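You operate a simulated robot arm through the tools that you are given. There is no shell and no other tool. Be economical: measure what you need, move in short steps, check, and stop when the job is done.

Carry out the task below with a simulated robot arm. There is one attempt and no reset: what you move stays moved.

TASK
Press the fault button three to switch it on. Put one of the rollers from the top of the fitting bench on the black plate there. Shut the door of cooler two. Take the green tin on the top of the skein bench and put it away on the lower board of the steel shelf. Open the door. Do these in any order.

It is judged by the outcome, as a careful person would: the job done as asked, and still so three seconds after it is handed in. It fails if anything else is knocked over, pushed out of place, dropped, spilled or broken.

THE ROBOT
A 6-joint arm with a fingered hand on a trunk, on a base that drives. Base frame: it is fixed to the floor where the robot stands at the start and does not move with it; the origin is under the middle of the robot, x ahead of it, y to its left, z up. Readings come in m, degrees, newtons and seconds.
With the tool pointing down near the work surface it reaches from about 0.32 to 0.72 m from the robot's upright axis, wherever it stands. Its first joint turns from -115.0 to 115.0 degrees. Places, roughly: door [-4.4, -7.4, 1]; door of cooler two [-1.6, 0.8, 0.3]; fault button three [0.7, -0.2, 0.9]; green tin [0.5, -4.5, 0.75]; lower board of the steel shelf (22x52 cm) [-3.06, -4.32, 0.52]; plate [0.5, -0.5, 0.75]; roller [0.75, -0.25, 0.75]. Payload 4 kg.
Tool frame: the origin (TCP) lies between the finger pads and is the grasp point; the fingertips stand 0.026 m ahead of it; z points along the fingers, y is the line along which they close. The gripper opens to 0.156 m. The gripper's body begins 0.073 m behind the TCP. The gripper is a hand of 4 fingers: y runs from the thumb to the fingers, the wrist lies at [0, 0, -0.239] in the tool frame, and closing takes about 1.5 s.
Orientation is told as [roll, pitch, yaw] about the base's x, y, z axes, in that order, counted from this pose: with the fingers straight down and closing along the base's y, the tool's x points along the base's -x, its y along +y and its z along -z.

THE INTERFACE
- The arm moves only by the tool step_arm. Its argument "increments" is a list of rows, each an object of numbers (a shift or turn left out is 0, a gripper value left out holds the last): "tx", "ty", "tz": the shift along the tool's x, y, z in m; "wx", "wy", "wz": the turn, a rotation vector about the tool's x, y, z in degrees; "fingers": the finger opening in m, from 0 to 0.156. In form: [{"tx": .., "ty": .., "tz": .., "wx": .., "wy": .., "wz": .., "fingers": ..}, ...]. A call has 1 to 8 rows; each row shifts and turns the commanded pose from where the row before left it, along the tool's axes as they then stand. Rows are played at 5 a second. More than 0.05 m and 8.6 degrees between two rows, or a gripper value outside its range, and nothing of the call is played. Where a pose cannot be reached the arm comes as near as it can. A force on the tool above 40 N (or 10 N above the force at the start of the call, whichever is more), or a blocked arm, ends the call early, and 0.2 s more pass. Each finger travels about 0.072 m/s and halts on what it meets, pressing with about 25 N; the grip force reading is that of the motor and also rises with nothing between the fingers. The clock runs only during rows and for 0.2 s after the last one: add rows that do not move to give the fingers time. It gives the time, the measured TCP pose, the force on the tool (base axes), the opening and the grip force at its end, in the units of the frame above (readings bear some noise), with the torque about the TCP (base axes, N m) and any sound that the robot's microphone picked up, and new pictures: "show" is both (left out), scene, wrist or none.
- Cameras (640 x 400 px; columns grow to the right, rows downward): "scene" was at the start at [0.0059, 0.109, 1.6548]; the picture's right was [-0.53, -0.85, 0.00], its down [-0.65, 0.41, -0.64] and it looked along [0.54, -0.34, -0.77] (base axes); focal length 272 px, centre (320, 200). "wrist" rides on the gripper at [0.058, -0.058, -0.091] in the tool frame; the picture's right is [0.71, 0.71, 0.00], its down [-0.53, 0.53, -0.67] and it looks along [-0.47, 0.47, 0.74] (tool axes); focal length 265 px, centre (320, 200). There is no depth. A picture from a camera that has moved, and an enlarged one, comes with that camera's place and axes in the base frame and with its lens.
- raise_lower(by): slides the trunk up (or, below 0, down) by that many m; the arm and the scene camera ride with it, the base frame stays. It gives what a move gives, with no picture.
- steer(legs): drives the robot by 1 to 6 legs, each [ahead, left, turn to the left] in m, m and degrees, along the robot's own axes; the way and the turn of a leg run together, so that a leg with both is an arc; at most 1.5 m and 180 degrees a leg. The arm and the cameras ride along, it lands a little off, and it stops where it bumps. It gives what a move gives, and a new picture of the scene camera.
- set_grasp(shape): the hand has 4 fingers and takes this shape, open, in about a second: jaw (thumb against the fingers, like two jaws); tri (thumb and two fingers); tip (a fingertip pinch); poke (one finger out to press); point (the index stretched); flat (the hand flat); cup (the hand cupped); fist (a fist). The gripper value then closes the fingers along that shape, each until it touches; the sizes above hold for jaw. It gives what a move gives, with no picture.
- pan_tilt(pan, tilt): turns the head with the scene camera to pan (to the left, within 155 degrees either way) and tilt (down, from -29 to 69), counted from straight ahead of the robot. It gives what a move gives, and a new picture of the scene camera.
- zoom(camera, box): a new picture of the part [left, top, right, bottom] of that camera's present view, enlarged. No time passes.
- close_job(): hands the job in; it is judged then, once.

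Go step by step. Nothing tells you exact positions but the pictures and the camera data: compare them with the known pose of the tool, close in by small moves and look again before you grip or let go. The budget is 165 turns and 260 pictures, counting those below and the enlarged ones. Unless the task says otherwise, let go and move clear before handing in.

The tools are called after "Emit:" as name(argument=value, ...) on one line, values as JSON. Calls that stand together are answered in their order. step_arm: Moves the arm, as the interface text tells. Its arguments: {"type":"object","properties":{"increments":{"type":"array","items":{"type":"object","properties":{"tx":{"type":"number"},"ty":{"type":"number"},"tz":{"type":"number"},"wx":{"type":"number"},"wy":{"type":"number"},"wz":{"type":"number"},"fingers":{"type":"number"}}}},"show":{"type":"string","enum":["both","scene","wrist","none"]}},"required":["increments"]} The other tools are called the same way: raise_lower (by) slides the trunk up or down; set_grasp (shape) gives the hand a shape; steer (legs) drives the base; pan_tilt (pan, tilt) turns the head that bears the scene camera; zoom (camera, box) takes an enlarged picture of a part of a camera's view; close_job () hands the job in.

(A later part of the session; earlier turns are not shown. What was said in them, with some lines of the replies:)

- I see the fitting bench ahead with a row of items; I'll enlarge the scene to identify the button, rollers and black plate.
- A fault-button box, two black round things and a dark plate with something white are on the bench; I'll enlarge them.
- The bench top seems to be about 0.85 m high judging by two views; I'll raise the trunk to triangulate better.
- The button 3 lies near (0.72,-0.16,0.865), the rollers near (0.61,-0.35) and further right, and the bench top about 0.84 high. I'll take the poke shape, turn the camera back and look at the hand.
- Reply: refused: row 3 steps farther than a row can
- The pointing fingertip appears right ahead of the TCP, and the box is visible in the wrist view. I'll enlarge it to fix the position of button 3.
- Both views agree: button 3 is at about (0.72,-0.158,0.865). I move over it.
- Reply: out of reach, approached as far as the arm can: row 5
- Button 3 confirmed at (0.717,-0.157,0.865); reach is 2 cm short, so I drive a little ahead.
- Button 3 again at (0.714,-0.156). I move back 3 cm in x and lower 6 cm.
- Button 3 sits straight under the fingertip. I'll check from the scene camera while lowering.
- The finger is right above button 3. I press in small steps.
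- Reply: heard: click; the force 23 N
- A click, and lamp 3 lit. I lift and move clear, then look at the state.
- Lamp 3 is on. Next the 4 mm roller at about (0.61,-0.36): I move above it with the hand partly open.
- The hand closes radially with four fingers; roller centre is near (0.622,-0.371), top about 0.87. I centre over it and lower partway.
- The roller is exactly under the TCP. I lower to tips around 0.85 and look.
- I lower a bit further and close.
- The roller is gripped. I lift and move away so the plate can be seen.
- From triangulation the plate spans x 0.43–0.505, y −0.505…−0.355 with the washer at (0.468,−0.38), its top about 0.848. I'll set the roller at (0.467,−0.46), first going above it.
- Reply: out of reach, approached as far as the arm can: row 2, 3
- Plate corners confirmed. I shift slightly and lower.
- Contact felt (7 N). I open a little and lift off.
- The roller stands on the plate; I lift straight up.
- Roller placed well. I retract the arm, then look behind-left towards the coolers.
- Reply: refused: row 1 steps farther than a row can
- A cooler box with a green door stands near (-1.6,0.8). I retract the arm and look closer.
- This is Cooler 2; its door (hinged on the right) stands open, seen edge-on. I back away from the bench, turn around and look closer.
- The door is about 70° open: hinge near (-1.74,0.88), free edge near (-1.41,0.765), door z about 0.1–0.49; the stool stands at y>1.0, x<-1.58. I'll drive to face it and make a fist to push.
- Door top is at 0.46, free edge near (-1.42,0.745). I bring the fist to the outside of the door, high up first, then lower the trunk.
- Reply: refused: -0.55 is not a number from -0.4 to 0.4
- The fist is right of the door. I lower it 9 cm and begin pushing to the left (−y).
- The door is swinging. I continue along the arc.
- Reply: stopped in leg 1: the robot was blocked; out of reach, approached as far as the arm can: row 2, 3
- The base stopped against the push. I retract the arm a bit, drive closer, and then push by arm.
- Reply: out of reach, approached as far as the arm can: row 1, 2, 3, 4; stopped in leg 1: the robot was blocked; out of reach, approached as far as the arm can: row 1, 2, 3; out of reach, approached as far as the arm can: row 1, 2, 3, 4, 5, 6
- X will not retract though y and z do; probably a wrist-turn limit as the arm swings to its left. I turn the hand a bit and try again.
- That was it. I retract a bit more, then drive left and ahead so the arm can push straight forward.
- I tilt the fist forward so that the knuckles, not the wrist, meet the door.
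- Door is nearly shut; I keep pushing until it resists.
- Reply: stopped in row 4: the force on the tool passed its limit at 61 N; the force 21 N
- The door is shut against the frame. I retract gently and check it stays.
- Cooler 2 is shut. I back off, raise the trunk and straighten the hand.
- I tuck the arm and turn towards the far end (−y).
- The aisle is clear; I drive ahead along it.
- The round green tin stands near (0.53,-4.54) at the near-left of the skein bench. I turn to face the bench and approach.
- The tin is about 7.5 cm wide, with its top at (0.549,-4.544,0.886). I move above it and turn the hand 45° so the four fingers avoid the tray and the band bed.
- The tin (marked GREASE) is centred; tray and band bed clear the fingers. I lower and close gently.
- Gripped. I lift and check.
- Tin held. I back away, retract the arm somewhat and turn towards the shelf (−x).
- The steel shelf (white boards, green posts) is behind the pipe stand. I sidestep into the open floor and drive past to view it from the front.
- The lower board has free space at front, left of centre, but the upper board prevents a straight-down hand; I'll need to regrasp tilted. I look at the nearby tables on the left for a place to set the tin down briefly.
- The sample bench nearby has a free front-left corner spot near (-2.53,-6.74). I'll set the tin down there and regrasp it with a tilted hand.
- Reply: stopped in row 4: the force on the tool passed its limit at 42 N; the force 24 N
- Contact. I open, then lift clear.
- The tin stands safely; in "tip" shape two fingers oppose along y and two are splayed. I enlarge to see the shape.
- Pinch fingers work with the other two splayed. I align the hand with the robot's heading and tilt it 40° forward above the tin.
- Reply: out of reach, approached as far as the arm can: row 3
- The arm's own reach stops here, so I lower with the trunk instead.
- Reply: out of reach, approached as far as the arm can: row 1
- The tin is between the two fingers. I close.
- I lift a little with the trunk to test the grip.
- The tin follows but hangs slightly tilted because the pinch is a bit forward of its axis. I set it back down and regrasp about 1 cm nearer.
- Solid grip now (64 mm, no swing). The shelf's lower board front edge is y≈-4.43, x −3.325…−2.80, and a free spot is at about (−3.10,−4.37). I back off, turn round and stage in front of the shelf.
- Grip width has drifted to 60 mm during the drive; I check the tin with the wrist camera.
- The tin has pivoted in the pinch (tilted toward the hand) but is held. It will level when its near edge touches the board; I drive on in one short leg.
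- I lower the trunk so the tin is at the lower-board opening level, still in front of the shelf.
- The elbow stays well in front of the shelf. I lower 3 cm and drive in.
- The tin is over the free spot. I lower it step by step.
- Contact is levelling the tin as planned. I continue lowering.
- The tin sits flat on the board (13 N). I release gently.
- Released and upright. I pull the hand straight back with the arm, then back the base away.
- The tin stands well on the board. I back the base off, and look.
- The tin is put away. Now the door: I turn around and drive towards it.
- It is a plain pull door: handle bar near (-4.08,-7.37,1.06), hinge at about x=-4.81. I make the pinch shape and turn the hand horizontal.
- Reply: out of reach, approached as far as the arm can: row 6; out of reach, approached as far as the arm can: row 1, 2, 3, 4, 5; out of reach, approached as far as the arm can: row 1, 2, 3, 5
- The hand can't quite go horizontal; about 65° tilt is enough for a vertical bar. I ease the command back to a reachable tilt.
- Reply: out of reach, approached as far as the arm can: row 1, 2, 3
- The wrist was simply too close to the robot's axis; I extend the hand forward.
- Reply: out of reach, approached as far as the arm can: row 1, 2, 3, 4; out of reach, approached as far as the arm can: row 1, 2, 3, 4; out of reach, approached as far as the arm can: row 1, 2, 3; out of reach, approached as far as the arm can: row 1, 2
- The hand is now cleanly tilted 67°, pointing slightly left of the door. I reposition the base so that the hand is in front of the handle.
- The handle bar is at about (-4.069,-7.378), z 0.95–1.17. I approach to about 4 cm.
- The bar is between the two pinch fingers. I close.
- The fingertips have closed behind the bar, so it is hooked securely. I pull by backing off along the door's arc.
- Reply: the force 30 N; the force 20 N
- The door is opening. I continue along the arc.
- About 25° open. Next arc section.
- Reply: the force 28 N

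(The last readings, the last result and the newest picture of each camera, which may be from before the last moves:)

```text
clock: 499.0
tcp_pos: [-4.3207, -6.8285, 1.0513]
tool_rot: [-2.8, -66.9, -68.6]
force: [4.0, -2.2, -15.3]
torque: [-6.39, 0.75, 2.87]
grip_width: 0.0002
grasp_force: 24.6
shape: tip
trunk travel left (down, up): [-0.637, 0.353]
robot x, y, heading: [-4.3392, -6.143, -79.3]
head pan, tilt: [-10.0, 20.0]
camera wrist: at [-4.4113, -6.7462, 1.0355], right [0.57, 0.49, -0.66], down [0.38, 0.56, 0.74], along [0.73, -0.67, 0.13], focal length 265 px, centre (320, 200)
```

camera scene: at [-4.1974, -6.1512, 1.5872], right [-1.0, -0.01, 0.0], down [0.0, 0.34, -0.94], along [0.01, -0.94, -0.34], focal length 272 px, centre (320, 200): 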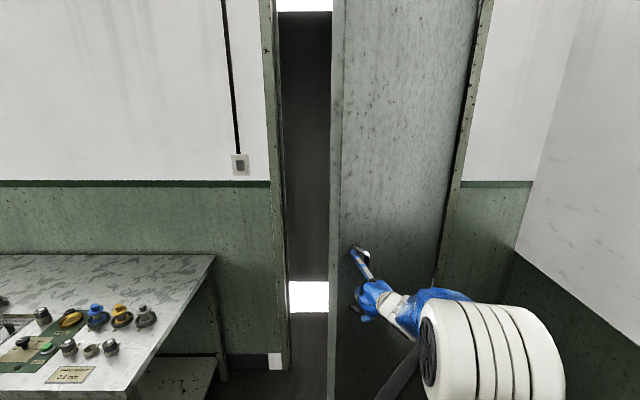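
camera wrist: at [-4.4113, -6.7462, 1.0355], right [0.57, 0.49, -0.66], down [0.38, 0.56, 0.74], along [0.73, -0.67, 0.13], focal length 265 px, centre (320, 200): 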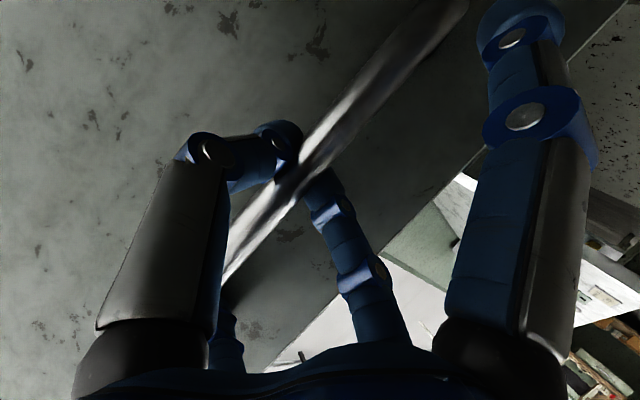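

About 45° open and starting to bind. I release the handle and will push the door further from its inner side.

Emit:
step_arm(increments=[{"fingers": 0.05}, {"fingers": 0.1}, {}, {}, {}], show="wrist")

Emit:
steer(legs=[[-0.25, 0.03, 0]])

```text
clock: 500.2
tcp_pos: [-4.3192, -6.8266, 1.0548]
tool_rot: [-2.5, -67.0, -69.1]
force: [12.1, 12.1, 0.7]
torque: [-1.39, 1.34, 0.86]
grip_width: 0.0993
grasp_force: 0.0
shape: tip
trunk travel left (down, up): [-0.637, 0.353]
robot x, y, heading: [-4.3409, -6.144, -79.6]
head pan, tilt: [-10.0, 20.0]
camera wrist: at [-4.4098, -6.7436, 1.0372], right [0.57, 0.48, -0.66], down [0.38, 0.56, 0.74], along [0.73, -0.67, 0.14], focal length 265 px, centre (320, 200)
```

wrist: 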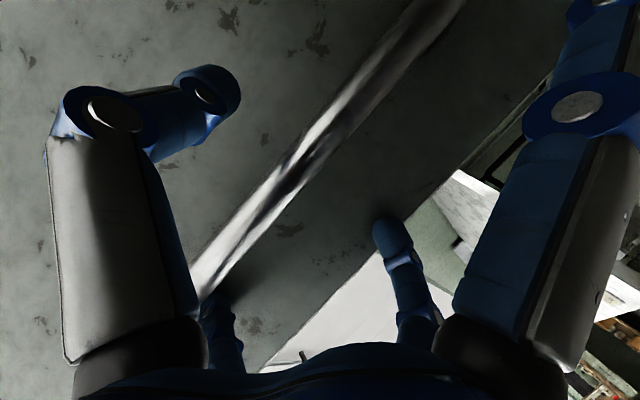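

```text
clock: 504.0
tcp_pos: [-4.3371, -6.5742, 1.052]
tool_rot: [-2.1, -67.0, -69.5]
force: [-1.6, -0.7, -0.4]
torque: [-0.04, 0.03, 0.01]
grip_width: 0.0993
grasp_force: 0.0
shape: tip
trunk travel left (down, up): [-0.637, 0.353]
robot x, y, heading: [-4.3562, -5.8883, -79.4]
head pan, tilt: [-10.0, 20.0]
camera scene: at [-4.2154, -5.8961, 1.5873], right [-1.0, -0.01, 0.0], down [0.0, 0.34, -0.94], along [0.01, -0.94, -0.34], focal length 272 px, centre (320, 200)
```

scene: 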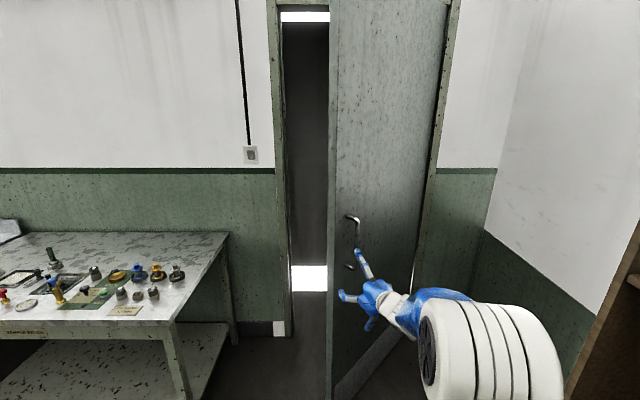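

The door stays where it is (about 40°). I make a fist, sidestep left and then advance so that the hand is inside the doorway beside the door's edge.

Emit:
set_grasp(shape="fist")

Emit:
steer(legs=[[0.05, 0.32, 0], [0.43, 0.08, 0]])

Emit:
pan_tilt(pan=-20, tilt=30)

```text
clock: 504.9
tcp_pos: [-4.3371, -6.5744, 1.0523]
tool_rot: [-2.1, -67.0, -69.6]
force: [-0.2, -0.2, 0.2]
torque: [-0.02, 0.02, 0.03]
grip_width: 0.0001
grasp_force: 0.1
shape: fist
trunk travel left (down, up): [-0.637, 0.353]
robot x, y, heading: [-4.3546, -5.8868, -79.5]
head pan, tilt: [-10.0, 20.0]
```

```text
clock: 515.0
tcp_pos: [-3.8509, -6.9647, 1.0537]
tool_rot: [-2.1, -67.0, -68.8]
force: [-0.4, -0.5, 0.1]
torque: [-0.01, -0.02, 0.02]
grip_width: 0.0002
grasp_force: 0.0
shape: fist
trunk travel left (down, up): [-0.637, 0.353]
robot x, y, heading: [-3.8781, -6.2801, -78.7]
head pan, tilt: [-10.0, 20.0]
camera scene: at [-3.7387, -6.2842, 1.5874], right [-1.0, -0.02, 0.0], down [-0.01, 0.34, -0.94], along [0.02, -0.94, -0.34], focal length 272 px, centre (320, 200)
```

scene: 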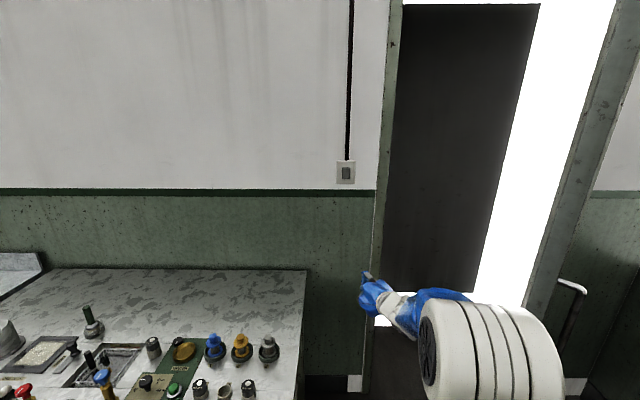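

```text
clock: 515.7
tcp_pos: [-3.8506, -6.9643, 1.0533]
tool_rot: [-2.1, -66.9, -68.7]
force: [0.0, -0.5, -0.4]
torque: [0.0, -0.01, -0.01]
grip_width: 0.0
grasp_force: 0.1
shape: fist
trunk travel left (down, up): [-0.637, 0.353]
robot x, y, heading: [-3.8746, -6.2804, -78.7]
head pan, tilt: [-20.0, 30.0]
camera scene: at [-3.7539, -6.2811, 1.5713], right [-0.99, 0.15, 0.0], down [0.08, 0.49, -0.87], along [-0.13, -0.86, -0.5], focal length 272 px, centre (320, 200)
```

scene: 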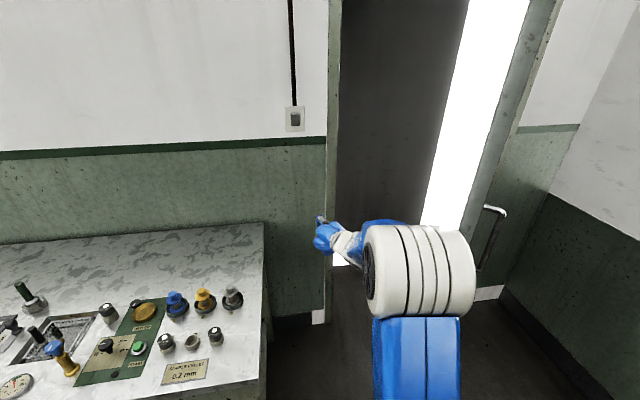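

The door edge is near (-4.26,-6.83). Turning the base right will sweep the fist against the door's inner side and push it further open.

Emit:
steer(legs=[[0, -0.1, 0], [0, 0, -22]])

```text
clock: 520.4
tcp_pos: [-4.2091, -6.9437, 1.0519]
tool_rot: [-2.1, -66.8, -90.7]
force: [-0.8, -0.1, 0.0]
torque: [0.0, -0.01, -0.02]
grip_width: 0.0
grasp_force: 0.1
shape: fist
trunk travel left (down, up): [-0.637, 0.353]
robot x, y, heading: [-3.9783, -6.2974, -100.6]
head pan, tilt: [-20.0, 30.0]
camera scene: at [-3.8637, -6.3471, 1.5713], right [-0.86, 0.51, 0.0], down [0.26, 0.43, -0.87], along [-0.44, -0.74, -0.5], focal length 272 px, centre (320, 200)
```

scene: 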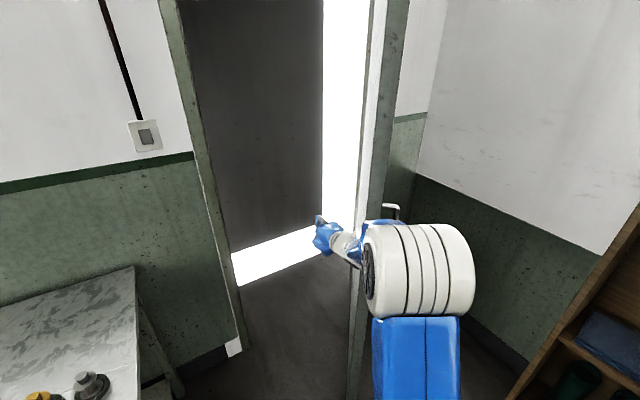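

The fist is behind the door edge. I keep turning right to push.

Emit:
steer(legs=[[-0.043, -0.039, -15], [0.06, -0.04, -10]])

```text
clock: 523.5
tcp_pos: [-4.448, -6.7919, 1.0496]
tool_rot: [-1.5, -66.5, -110.3]
force: [1.6, 6.9, 2.3]
torque: [0.39, -0.03, -0.31]
grip_width: 0.0001
grasp_force: 0.1
shape: fist
trunk travel left (down, up): [-0.637, 0.353]
robot x, y, heading: [-4.0222, -6.2565, -119.4]
head pan, tilt: [-20.0, 30.0]
stopped in leg 2: the robot was blocked; the commanded pose is now the measured one
camera scene: at [-3.9272, -6.3356, 1.5716], right [-0.65, 0.76, 0.0], down [0.38, 0.33, -0.87], along [-0.66, -0.57, -0.5], focal length 272 px, centre (320, 200)
```

scene: 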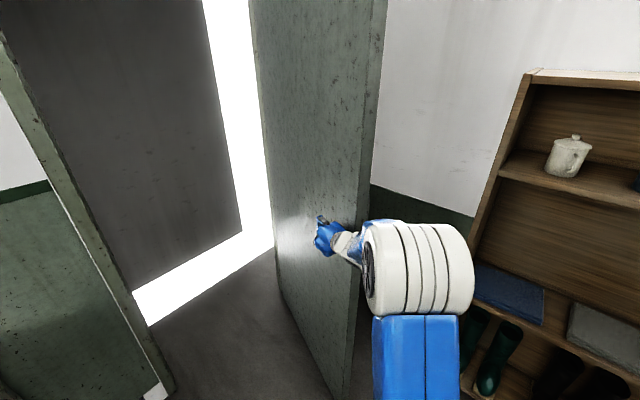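

The door is at roughly 65–70°. I push on with the arm sideways.

Emit:
step_arm(increments=[{"ty": -0.03}, {"ty": -0.03}, {"ty": -0.03}, {"ty": -0.03}, {"ty": -0.03}, {}], show="scene")

```text
clock: 524.9
tcp_pos: [-4.586, -6.7436, 1.0522]
tool_rot: [-1.6, -66.6, -109.8]
force: [0.5, 1.0, 0.5]
torque: [0.02, -0.04, -0.06]
grip_width: 0.0001
grasp_force: 0.2
shape: fist
trunk travel left (down, up): [-0.637, 0.353]
robot x, y, heading: [-4.0181, -6.2553, -119.4]
head pan, tilt: [-20.0, 30.0]
camera scene: at [-3.925, -6.3361, 1.5713], right [-0.65, 0.76, 0.0], down [0.38, 0.33, -0.87], along [-0.66, -0.57, -0.5], focal length 272 px, centre (320, 200)
```

scene: 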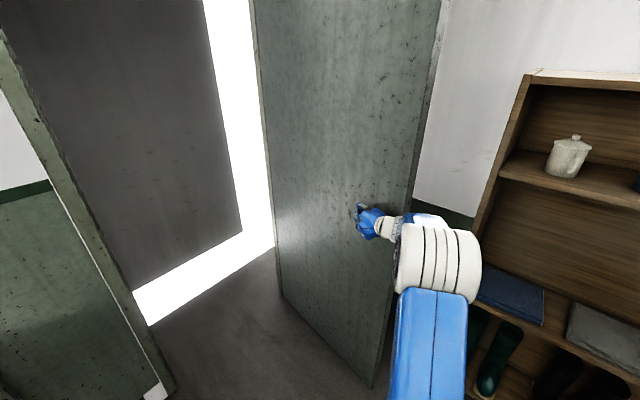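

Around 80° now; a final small push, then I withdraw.

Emit:
step_arm(increments=[{"ty": -0.03}, {"ty": -0.03}, {"ty": -0.02}, {}, {"ty": 0.04}, {"ty": 0.04}, {"ty": 0.04}], show="scene")

```text
clock: 526.5
tcp_pos: [-4.548, -6.7535, 1.0536]
tool_rot: [-1.7, -66.4, -109.8]
force: [-0.2, 0.8, 0.1]
torque: [0.03, -0.01, -0.06]
grip_width: 0.0
grasp_force: 0.1
shape: fist
trunk travel left (down, up): [-0.637, 0.353]
robot x, y, heading: [-4.0184, -6.2542, -119.4]
head pan, tilt: [-20.0, 30.0]
camera scene: at [-3.9253, -6.3377, 1.5712], right [-0.65, 0.76, 0.0], down [0.38, 0.33, -0.87], along [-0.66, -0.57, -0.5], focal length 272 px, centre (320, 200)
```

scene: 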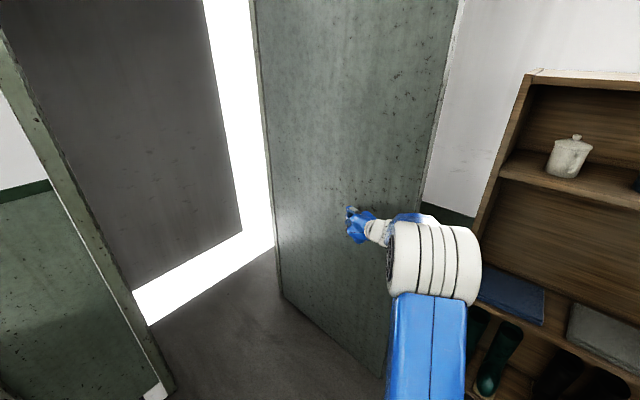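

The door stands wide open. I swing the hand away and back off, then check.

Emit:
steer(legs=[[0, 0, 25], [-0.4, 0, 0]])

Emit:
pan_tilt(pan=-25, tilt=20)

```text
clock: 535.0
tcp_pos: [-4.2622, -6.537, 1.0534]
tool_rot: [-1.6, -66.5, -85.1]
force: [0.2, 0.2, 0.4]
torque: [-0.01, -0.02, 0.01]
grip_width: 0.0
grasp_force: 0.0
shape: fist
trunk travel left (down, up): [-0.637, 0.353]
robot x, y, heading: [-3.988, -5.8626, -94.2]
head pan, tilt: [-20.0, 30.0]
camera scene: at [-3.8725, -5.8962, 1.5713], right [-0.91, 0.41, 0.0], down [0.21, 0.46, -0.87], along [-0.36, -0.79, -0.5], focal length 272 px, centre (320, 200)
```

scene: 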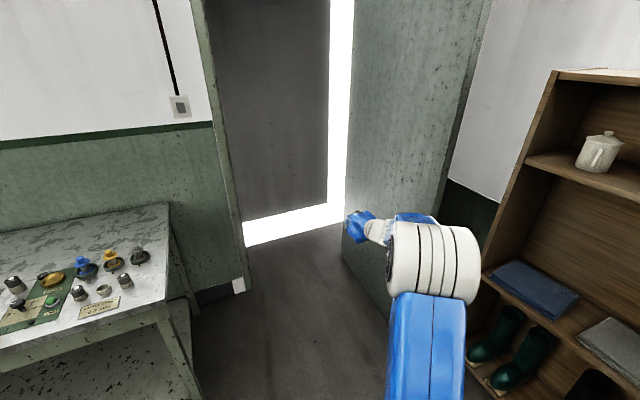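

```text
clock: 535.8
tcp_pos: [-4.2624, -6.5377, 1.0533]
tool_rot: [-1.6, -66.4, -85.1]
force: [0.1, -0.4, -0.2]
torque: [-0.01, -0.01, -0.02]
grip_width: 0.0
grasp_force: 0.0
shape: fist
trunk travel left (down, up): [-0.637, 0.353]
robot x, y, heading: [-3.9912, -5.862, -94.1]
head pan, tilt: [-25.0, 20.0]
camera scene: at [-3.8809, -5.8958, 1.5873], right [-0.87, 0.49, 0.0], down [0.17, 0.3, -0.94], along [-0.46, -0.82, -0.34], focal length 272 px, centre (320, 200)
```

scene: 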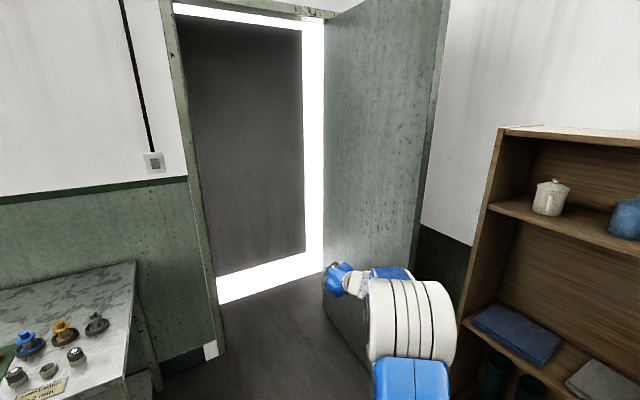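

The door is wide open and the hand is clear; everything asked has been done and checked, so I hand in.

Emit:
close_job()

```text
The job is handed in.
```

I did all five tasks and handed the job in; no verdict has come back.

- **Fault button three:** pressed once. I heard the click and lamp 3 came on.
- **Roller:** the 4 mm roller is on the black plate, beside the white washer that was already there.
- **Cooler two:** the door is shut and stayed shut after I moved away.
- **Green tin:** the grease tin stands upright near the front of the steel shelf's lower board. I had to set it down on the sample bench on the way and take a new grip. It then tilted in the fingers by about 40° before it levelled on the board. I saw no spill, and nothing else on the shelf had moved.
- **Door:** open to roughly 85–88°, and it stayed there when I let go.
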